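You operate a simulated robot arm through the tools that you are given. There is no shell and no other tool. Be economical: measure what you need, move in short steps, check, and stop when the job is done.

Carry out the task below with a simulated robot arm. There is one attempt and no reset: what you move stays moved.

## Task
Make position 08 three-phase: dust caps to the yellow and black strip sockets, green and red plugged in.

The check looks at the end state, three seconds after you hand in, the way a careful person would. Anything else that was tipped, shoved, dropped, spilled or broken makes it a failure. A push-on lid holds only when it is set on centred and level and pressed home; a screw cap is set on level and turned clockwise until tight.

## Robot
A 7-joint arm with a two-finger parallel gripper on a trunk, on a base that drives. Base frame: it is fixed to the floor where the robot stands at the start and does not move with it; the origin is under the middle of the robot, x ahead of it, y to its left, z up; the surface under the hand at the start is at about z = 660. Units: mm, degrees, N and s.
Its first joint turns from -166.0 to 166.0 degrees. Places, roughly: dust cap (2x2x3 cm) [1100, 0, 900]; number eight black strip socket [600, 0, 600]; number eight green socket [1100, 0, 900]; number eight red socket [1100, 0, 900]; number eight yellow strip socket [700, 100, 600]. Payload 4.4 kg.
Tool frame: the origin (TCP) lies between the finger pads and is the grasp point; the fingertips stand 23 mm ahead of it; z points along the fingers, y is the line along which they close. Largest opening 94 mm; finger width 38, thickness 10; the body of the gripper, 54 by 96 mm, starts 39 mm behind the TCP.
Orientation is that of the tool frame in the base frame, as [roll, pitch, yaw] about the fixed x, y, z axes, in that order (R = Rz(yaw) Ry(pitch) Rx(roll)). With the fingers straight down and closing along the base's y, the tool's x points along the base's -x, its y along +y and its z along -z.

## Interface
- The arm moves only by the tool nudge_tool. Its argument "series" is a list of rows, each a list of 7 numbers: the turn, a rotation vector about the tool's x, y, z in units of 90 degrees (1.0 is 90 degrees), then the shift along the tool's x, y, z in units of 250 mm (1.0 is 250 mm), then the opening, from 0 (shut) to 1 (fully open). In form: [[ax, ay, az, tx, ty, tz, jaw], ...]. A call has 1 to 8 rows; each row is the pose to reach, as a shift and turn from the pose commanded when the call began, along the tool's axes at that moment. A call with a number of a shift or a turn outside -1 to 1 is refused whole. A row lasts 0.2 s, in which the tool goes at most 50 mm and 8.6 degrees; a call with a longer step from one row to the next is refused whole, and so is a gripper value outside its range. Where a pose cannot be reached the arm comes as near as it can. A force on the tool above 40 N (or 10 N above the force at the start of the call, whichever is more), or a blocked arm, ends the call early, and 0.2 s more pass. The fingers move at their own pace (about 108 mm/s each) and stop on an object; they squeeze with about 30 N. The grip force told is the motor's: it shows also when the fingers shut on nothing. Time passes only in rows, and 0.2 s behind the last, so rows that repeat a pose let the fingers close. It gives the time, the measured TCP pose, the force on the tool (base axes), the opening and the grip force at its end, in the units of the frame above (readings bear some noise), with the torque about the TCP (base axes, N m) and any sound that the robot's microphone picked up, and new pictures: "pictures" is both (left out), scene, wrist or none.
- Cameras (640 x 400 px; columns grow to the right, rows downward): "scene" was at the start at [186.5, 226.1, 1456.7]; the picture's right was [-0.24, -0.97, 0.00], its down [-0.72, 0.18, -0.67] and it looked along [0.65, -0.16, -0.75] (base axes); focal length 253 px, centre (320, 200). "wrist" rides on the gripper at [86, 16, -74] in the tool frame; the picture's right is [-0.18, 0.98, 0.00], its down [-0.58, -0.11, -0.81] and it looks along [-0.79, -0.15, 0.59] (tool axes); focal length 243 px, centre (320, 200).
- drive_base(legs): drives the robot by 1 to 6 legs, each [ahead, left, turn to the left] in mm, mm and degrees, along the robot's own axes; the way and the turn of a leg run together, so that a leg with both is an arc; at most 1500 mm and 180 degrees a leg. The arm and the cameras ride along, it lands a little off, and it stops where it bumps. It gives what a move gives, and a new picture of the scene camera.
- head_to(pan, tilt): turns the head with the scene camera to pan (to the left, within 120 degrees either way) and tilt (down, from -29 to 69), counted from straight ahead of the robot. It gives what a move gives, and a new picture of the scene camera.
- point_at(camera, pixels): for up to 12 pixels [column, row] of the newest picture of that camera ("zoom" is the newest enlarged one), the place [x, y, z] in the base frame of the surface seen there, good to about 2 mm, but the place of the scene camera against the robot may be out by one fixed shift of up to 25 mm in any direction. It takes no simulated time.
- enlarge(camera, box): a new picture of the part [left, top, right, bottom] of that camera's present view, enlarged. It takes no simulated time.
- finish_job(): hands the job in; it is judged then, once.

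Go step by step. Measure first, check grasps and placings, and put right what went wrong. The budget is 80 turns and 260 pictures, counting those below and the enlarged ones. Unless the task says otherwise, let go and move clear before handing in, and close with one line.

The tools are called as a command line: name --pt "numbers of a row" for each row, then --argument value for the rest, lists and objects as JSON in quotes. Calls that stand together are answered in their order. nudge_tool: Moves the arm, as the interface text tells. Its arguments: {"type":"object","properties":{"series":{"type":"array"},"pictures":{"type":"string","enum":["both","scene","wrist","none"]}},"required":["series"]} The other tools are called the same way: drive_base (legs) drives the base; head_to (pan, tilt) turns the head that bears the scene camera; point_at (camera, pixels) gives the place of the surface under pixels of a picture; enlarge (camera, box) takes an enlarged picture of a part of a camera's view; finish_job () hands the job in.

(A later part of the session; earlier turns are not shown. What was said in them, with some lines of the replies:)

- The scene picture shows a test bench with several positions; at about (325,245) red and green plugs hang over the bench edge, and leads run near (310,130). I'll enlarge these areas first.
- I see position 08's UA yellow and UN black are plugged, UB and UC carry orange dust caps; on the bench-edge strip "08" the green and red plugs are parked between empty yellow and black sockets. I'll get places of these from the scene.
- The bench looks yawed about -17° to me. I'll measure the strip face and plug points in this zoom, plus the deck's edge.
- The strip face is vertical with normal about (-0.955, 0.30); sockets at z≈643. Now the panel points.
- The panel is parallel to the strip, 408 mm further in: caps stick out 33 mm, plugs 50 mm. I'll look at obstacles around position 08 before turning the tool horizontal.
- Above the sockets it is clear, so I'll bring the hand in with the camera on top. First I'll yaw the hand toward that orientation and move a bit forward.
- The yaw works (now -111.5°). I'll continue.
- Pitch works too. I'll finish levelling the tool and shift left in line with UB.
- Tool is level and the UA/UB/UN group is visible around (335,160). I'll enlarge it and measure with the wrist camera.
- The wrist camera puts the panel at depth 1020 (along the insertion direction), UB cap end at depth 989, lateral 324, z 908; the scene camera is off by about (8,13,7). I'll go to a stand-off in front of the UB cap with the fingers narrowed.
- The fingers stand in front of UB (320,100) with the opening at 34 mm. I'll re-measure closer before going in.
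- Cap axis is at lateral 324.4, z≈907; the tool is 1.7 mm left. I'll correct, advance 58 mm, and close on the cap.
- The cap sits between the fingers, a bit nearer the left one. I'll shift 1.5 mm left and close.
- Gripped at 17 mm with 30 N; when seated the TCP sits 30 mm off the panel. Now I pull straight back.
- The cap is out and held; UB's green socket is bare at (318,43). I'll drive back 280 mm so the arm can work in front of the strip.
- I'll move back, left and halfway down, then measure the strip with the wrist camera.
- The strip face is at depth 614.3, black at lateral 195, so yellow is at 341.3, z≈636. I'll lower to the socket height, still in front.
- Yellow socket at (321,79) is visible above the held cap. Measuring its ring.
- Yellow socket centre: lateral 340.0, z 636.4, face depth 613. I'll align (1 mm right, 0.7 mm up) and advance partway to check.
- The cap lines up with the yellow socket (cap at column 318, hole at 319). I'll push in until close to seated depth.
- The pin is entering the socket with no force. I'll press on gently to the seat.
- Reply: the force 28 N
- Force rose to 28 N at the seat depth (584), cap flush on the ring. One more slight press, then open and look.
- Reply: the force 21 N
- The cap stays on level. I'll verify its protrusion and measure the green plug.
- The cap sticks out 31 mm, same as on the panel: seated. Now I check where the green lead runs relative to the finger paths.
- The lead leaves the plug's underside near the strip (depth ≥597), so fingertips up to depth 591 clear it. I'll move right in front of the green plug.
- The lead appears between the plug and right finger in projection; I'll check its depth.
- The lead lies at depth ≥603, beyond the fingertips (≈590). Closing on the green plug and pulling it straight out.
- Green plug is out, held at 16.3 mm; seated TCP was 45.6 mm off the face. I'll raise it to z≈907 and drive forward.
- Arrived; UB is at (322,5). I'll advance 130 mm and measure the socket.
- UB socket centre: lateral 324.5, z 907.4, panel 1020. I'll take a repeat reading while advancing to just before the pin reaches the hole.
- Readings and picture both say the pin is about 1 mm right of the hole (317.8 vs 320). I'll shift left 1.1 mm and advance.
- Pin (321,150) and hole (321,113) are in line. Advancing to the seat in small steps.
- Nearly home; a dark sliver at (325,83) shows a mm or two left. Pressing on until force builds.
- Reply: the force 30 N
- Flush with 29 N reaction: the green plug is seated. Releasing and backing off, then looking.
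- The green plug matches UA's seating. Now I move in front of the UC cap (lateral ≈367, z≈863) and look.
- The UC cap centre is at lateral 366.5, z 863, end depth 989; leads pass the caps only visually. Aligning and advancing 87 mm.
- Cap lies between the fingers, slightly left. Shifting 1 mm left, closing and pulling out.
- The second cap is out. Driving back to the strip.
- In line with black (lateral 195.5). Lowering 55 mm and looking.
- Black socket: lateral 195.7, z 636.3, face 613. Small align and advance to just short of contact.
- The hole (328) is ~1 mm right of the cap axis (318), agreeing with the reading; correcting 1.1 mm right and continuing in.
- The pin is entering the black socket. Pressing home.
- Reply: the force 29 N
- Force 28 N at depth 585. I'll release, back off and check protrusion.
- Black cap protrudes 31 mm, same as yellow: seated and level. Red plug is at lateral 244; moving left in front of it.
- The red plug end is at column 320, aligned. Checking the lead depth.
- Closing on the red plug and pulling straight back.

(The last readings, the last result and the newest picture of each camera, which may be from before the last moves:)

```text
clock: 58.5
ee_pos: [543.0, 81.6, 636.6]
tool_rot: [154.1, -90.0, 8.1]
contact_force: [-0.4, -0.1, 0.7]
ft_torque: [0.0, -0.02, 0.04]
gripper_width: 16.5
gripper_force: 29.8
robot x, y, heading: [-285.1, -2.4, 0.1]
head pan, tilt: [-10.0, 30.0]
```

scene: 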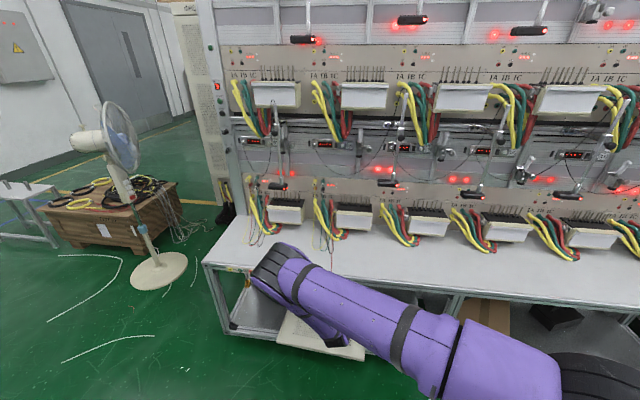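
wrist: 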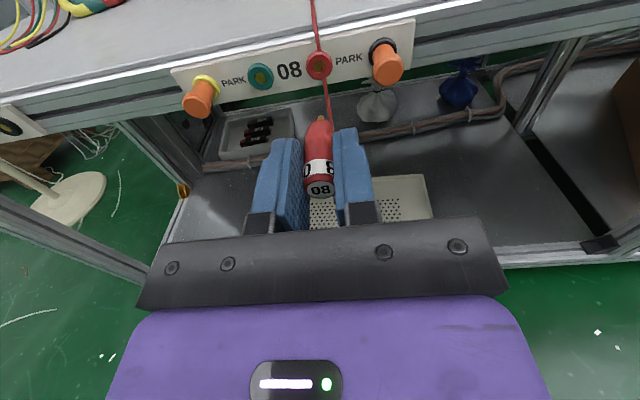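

Red plug is out. Raising to z≈863, shifting left, then driving forward.

nudge_tool --pt "0 0 0 0.12 0 0 0.1" --pt "0 0 0 0.26 0 0 0.1" --pt "0 0 0 0.4 -0.04 0 0.1" --pt "0 0 0 0.54 -0.08 0 0.1" --pt "0 0 0 0.68 -0.12 0 0.1" --pt "0 0 0 0.82 -0.154 0 0.1" --pt "0 0 0 0.908 -0.154 0 0.1" --pt "0 0 0 0.908 -0.154 0 0.1" --pictures "none"

drive_base --legs '[[280, 0, 0]]'

nudge_tool --pt "0 0 0 0 0 0.15 0.1" --pt "0 0 0 0 0 0.3 0.1" --pt "0 0 0 0 0 0.44 0.1" --pt "0 0 0 0 0 0.44 0.1" --pictures "both"

enlarge --camera "wrist" --box '[240, 0, 400, 100]'

```text
clock: 60.3
ee_pos: [555.1, 119.5, 864.4]
tool_rot: [-63.6, -90.0, -134.0]
contact_force: [0.5, -0.4, -1.2]
ft_torque: [0.01, 0.04, -0.01]
gripper_width: 16.3
gripper_force: 29.9
robot x, y, heading: [-281.1, 0.6, 0.1]
head pan, tilt: [-10.0, 30.0]
```

```text
clock: 62.2
ee_pos: [836.5, 118.9, 864.7]
tool_rot: [82.2, -90.0, 80.0]
contact_force: [0.9, 0.3, -0.5]
ft_torque: [-0.01, 0.01, 0.03]
gripper_width: 16.7
gripper_force: 29.4
robot x, y, heading: [0.4, 2.9, -0.1]
head pan, tilt: [-10.0, 30.0]
```

scene: 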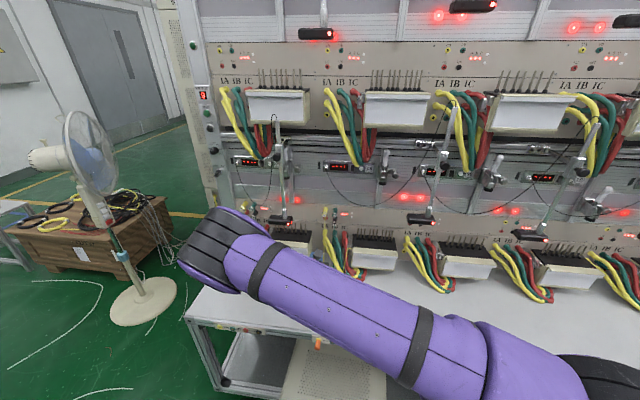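

```text
clock: 63.2
ee_pos: [942.3, 83.2, 865.8]
tool_rot: [126.0, -90.0, 36.2]
contact_force: [-0.7, 0.3, -0.4]
ft_torque: [0.03, 0.02, 0.03]
gripper_width: 16.5
gripper_force: 30.2
robot x, y, heading: [-0.6, 0.4, 0.2]
head pan, tilt: [-10.0, 30.0]
```

scene: 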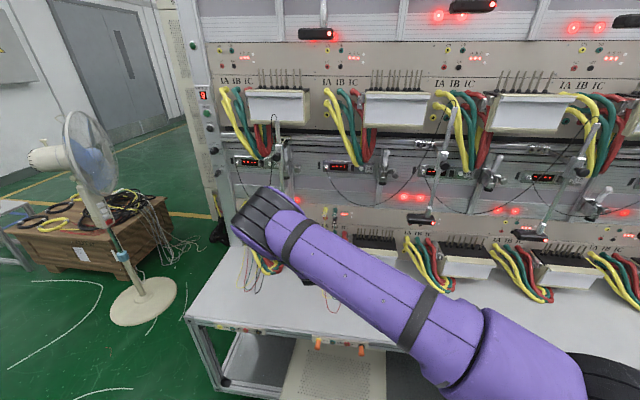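
wrist: 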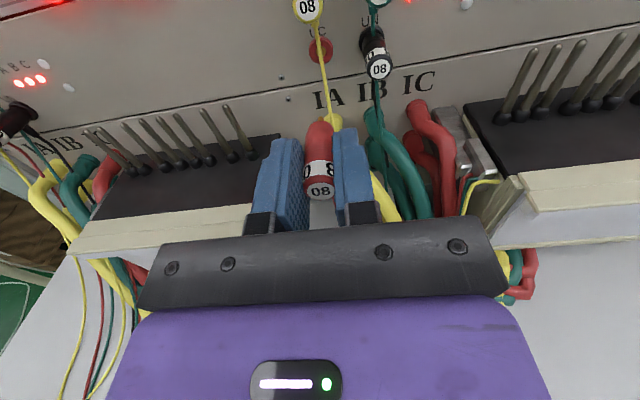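

```text
4.00 times, centred on (320, 50) of wrist
```

zoom: 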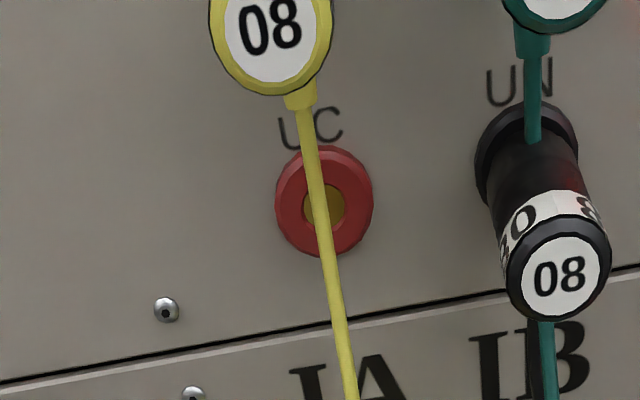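

point_at --camera "zoom" --pixels '[[281, 203], [368, 203], [292, 203], [358, 203], [345, 155], [345, 248], [300, 165], [350, 236], [230, 250], [430, 200], [330, 250], [315, 190]]'

nudge_tool --pt "0 0 0 0 0 0 0.1" --pictures "none"

```text
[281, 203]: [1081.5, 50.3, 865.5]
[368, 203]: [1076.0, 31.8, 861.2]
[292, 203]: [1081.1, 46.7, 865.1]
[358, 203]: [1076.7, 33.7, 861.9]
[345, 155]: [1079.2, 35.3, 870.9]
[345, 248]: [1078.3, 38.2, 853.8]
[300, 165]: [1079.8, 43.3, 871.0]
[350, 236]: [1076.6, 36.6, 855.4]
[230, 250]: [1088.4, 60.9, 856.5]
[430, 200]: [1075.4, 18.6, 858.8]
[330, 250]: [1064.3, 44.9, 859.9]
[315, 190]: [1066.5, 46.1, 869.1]
```

```text
clock: 63.6
ee_pos: [940.3, 84.3, 865.2]
tool_rot: [-55.4, -90.0, -142.4]
contact_force: [-0.6, -0.2, -0.1]
ft_torque: [-0.02, 0.01, 0.02]
gripper_width: 16.6
gripper_force: 29.9
robot x, y, heading: [2.1, -0.4, -0.3]
head pan, tilt: [-10.0, 30.0]
```

UC socket: lateral 366.7, z 862.9. Aligning (down 1.2, left 0.5) and advancing 58 mm.

nudge_tool --pt "0 0 0 -0.005 -0.002 0.08 0.1" --pt "0 0 0 -0.005 -0.002 0.16 0.1" --pt "0 0 0 -0.005 -0.002 0.22 0.1" --pt "0 0 0 -0.005 -0.002 0.28 0.1" --pt "0 0 0 -0.005 -0.002 0.28 0.1" --pictures "wrist"

enlarge --camera "wrist" --box '[240, 60, 400, 160]'

nudge_tool --pt "0 0 0 0 0 0 0.1" --pictures "none"

```text
clock: 64.8
ee_pos: [1008.1, 65.3, 863.2]
tool_rot: [-21.4, -90.0, -176.4]
contact_force: [0.7, -0.8, -0.2]
ft_torque: [-0.01, 0.05, -0.04]
gripper_width: 16.5
gripper_force: 30.2
robot x, y, heading: [1.1, -1.2, 0.1]
head pan, tilt: [-10.0, 30.0]
```

wrist: 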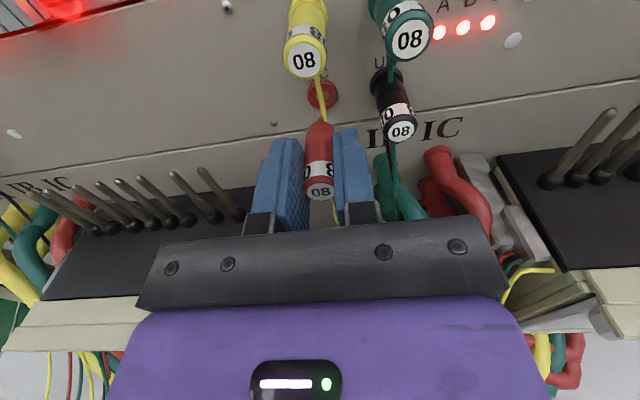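

```text
4.00 times, centred on (320, 110) of wrist
```

zoom: 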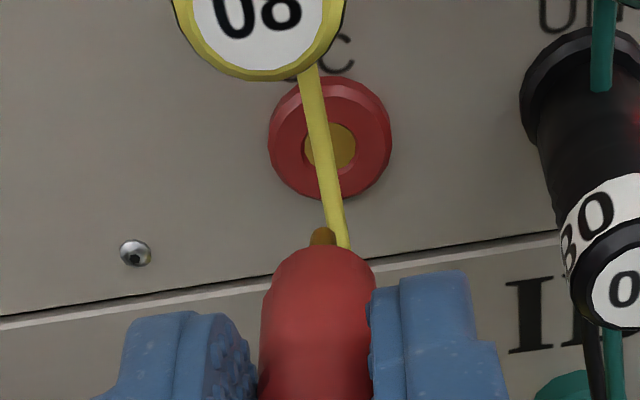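

```text
clock: 65.2
ee_pos: [1007.6, 64.0, 863.6]
tool_rot: [-41.4, -90.0, -156.4]
contact_force: [-0.2, -0.4, -0.9]
ft_torque: [0.03, -0.01, -0.01]
gripper_width: 16.4
gripper_force: 30.2
robot x, y, heading: [-1.4, -4.3, 0.2]
head pan, tilt: [-10.0, 30.0]
```

Hole (330) vs pin (320): ~1.4 mm to the right, matching the reading. Correcting and advancing.

nudge_tool --pt "0 0 0 0 0.0055 0 0.1" --pt "0 0 0 0 0.0055 0.03 0.1" --pt "0 0 0 0 0.0055 0.06 0.1" --pt "0 0 0 0 0.0055 0.075 0.1" --pt "0 0 0 0 0.0055 0.075 0.1" --pictures "wrist"

enlarge --camera "wrist" --box '[240, 80, 400, 180]'

```text
clock: 66.4
ee_pos: [1024.5, 56.4, 863.1]
tool_rot: [128.6, -90.0, 33.5]
contact_force: [-0.4, 0.1, 0.2]
ft_torque: [0.01, -0.01, 0.03]
gripper_width: 16.4
gripper_force: 29.5
robot x, y, heading: [3.9, 2.1, 0.1]
head pan, tilt: [-10.0, 30.0]
```

wrist: 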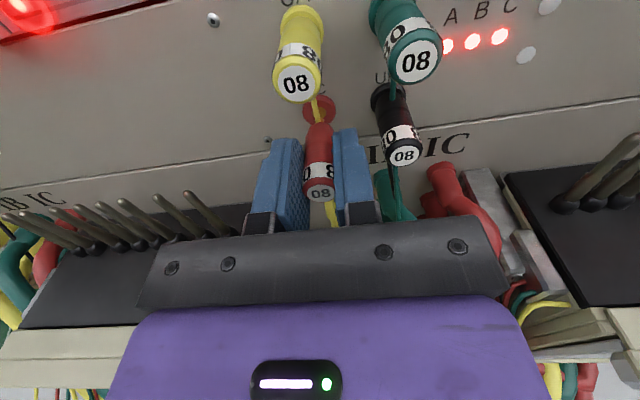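

```text
4.00 times, centred on (320, 130) of wrist
```

zoom: 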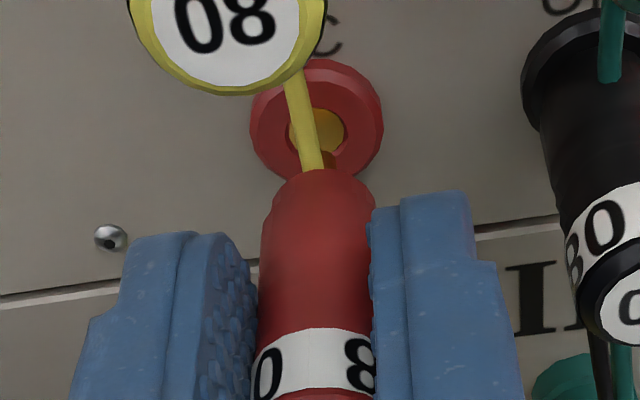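

Now aligned to ~0.5 mm; tiny shift left and continue in small steps.

nudge_tool --pt "0 0 0 0 -0.0025 0.008 0.1" --pt "0 0 0 0 -0.0025 0.02 0.1" --pt "0 0 0 0 -0.0025 0.032 0.1" --pt "0 0 0 0 -0.0025 0.044 0.1" --pt "0 0 0 0 -0.0025 0.056 0.1" --pt "0 0 0 0 -0.0025 0.064 0.1" --pictures "wrist"

enlarge --camera "wrist" --box '[240, 90, 400, 190]'

```text
clock: 67.8
ee_pos: [1041.9, 53.4, 862.5]
tool_rot: [121.2, -90.0, 41.0]
contact_force: [-0.7, 2.7, -0.7]
ft_torque: [0.01, -0.01, 0.12]
gripper_width: 16.5
gripper_force: 29.9
robot x, y, heading: [-1.2, -1.7, 0.2]
head pan, tilt: [-10.0, 30.0]
```

wrist: 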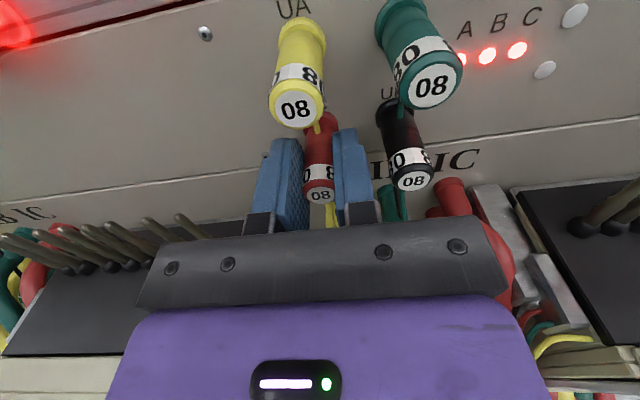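

```text
4.00 times, centred on (320, 140) of wrist
```

zoom: 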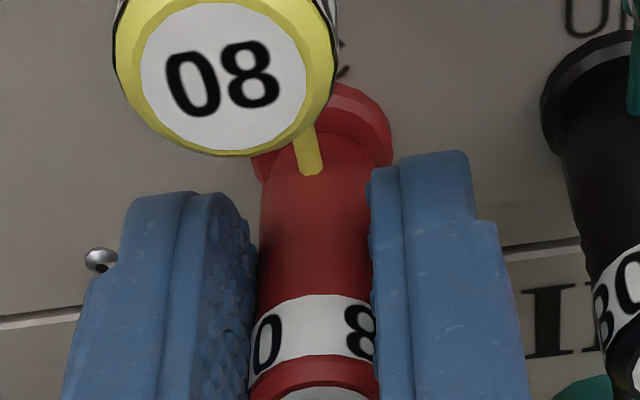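

The pin is in with little force (depth ≈976). Pressing the last bit until force builds.

nudge_tool --pt "0 0 0 0 0 0.005 0.1" --pt "0 0 0 0 0 0.009 0.1" --pt "0 0 0 0 0 0.013 0.1" --pt "0 0 0 0 0 0.017 0.1" --pt "0 0 0 0 0 0.02 0.1" --pictures "none"

```text
clock: 69.0
ee_pos: [1043.7, 52.6, 863.8]
tool_rot: [-24.8, -89.9, -172.9]
contact_force: [-30.9, 2.9, 5.9]
ft_torque: [-0.02, 0.01, -0.44]
gripper_width: 16.6
gripper_force: 30.3
robot x, y, heading: [2.8, 1.1, -0.0]
head pan, tilt: [-10.0, 30.0]
```

31 N at the stop. Releasing and backing off to check.

nudge_tool --pt "0 0 0 0 0 -0.009 0.1" --pt "0 0 0 0 0 -0.009 0.34" --pt "0 0 0 0 0 -0.009 0.34" --pt "0 0 0 0 0 -0.1 0.34" --pt "0 0 0 0 0 -0.25 0.34" --pt "0 0 0 0 0 -0.42 0.34" --pt "0 0 0 0 0 -0.6 0.34" --pt "0 0 0 0 0 -0.6 0.34" --pictures "both"

enlarge --camera "wrist" --box '[240, 0, 400, 100]'

```text
clock: 70.8
ee_pos: [900.9, 97.6, 863.1]
tool_rot: [70.1, -90.0, 92.2]
contact_force: [-0.3, 0.2, 0.7]
ft_torque: [0.0, 0.04, -0.02]
gripper_width: 32.2
gripper_force: 0.0
robot x, y, heading: [3.4, -1.9, -0.1]
head pan, tilt: [-10.0, 30.0]
```

scene: 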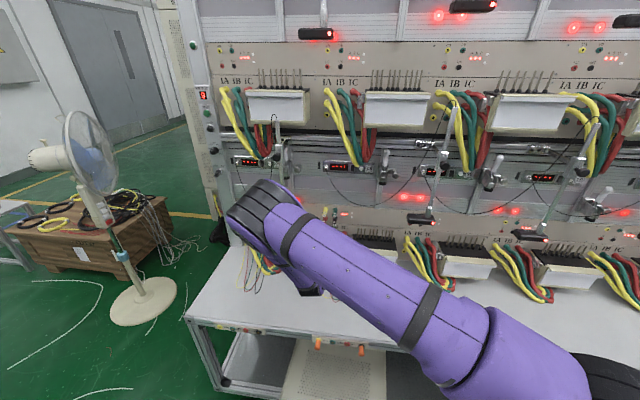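
wrist: 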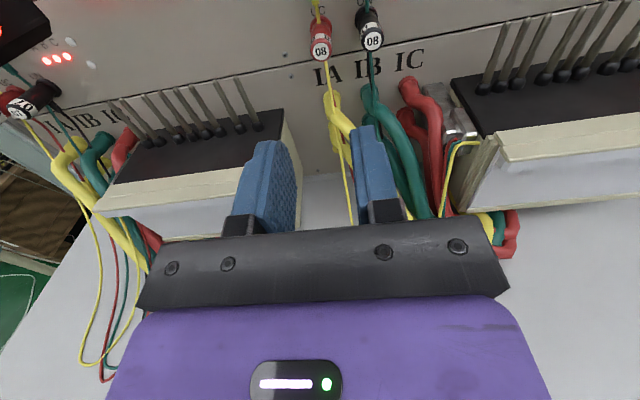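

```text
4.00 times, centred on (320, 50) of wrist
```

zoom: 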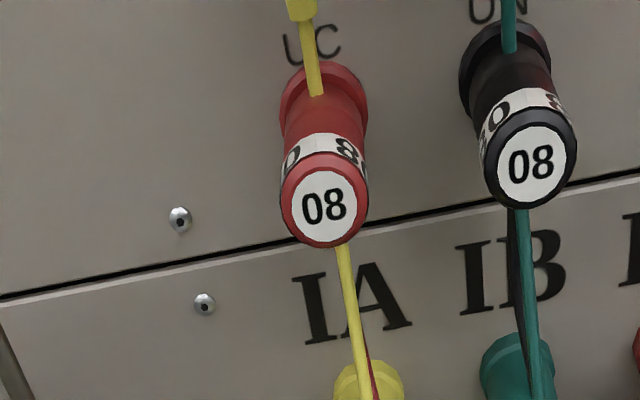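

Red sits like its neighbour. I'll lift the hand clear and verify all plugs and both caps from the scene.

nudge_tool --pt "0 0 0 0.15 0 0 0.34" --pt "0 0 0 0.3 0 0 0.34" --pt "0 0 0 0.45 0 0 0.34" --pt "0 0 0 0.6 0 0 0.34" --pt "0 0 0 0.6 0 0 0.34" --pictures "both"

enlarge --camera "wrist" --box '[256, 100, 416, 200]'

enlarge --camera "scene" --box '[290, 320, 386, 380]'

```text
clock: 72.0
ee_pos: [902.5, 97.0, 1013.2]
tool_rot: [-131.3, -89.9, -66.4]
contact_force: [-0.6, 0.0, -1.5]
ft_torque: [-0.01, -0.04, -0.01]
gripper_width: 32.1
gripper_force: 0.1
robot x, y, heading: [0.2, -2.2, 0.1]
head pan, tilt: [-10.0, 30.0]
```

scene: 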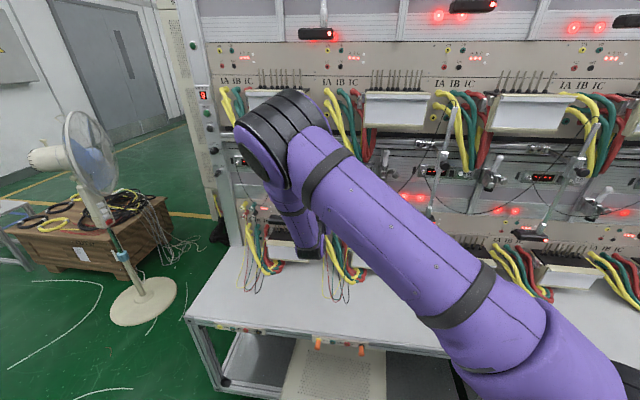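
wrist: 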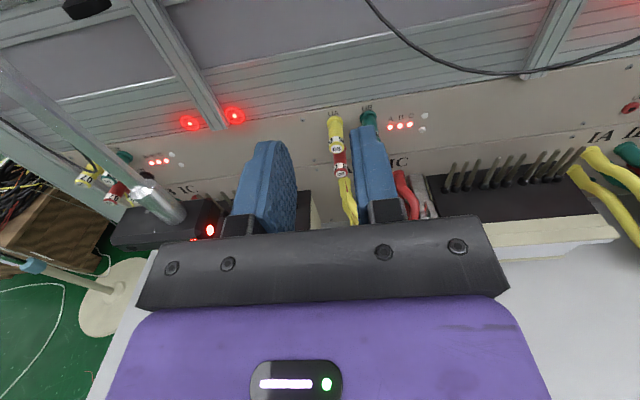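

```text
4.00 times, centred on (336, 150) of wrist
```

zoom: 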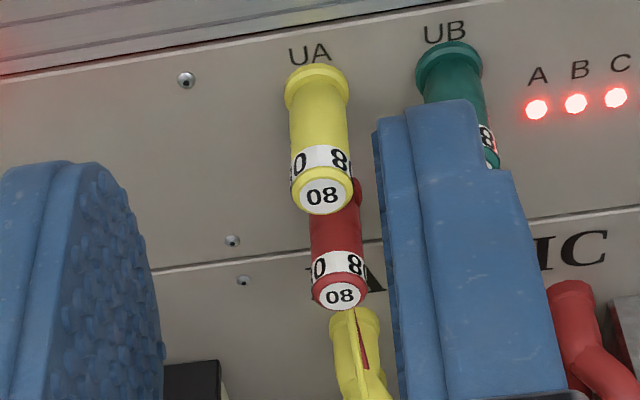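

```text
6.67 times, centred on (338, 350) of scene
```

zoom: 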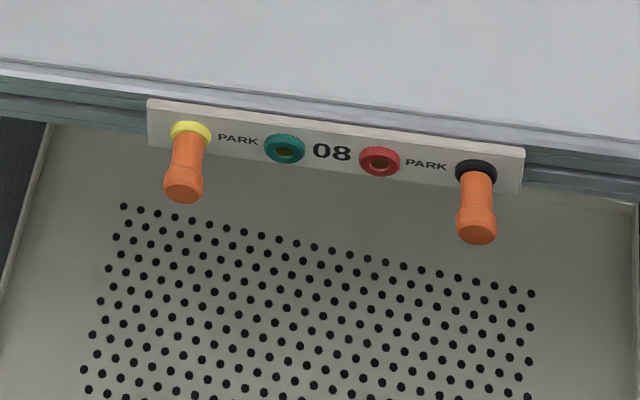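

Both caps sit square on yellow and black. One depth check of red against yellow.

point_at --camera "wrist" --pixels '[[341, 174], [336, 149], [310, 190], [302, 125]]'

```text
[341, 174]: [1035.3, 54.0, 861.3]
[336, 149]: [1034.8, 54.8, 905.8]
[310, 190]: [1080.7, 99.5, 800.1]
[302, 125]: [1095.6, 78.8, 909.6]
```

Red ends at the same depth as yellow (1035 in both), both caps are seated, and the hand is clear. Handing in.

finish_job

```text
The job is handed in.
```

Position 08 is now three-phase: green is plugged into UB and red into UC, and the two dust caps are on the yellow and black strip sockets, all fully seated.
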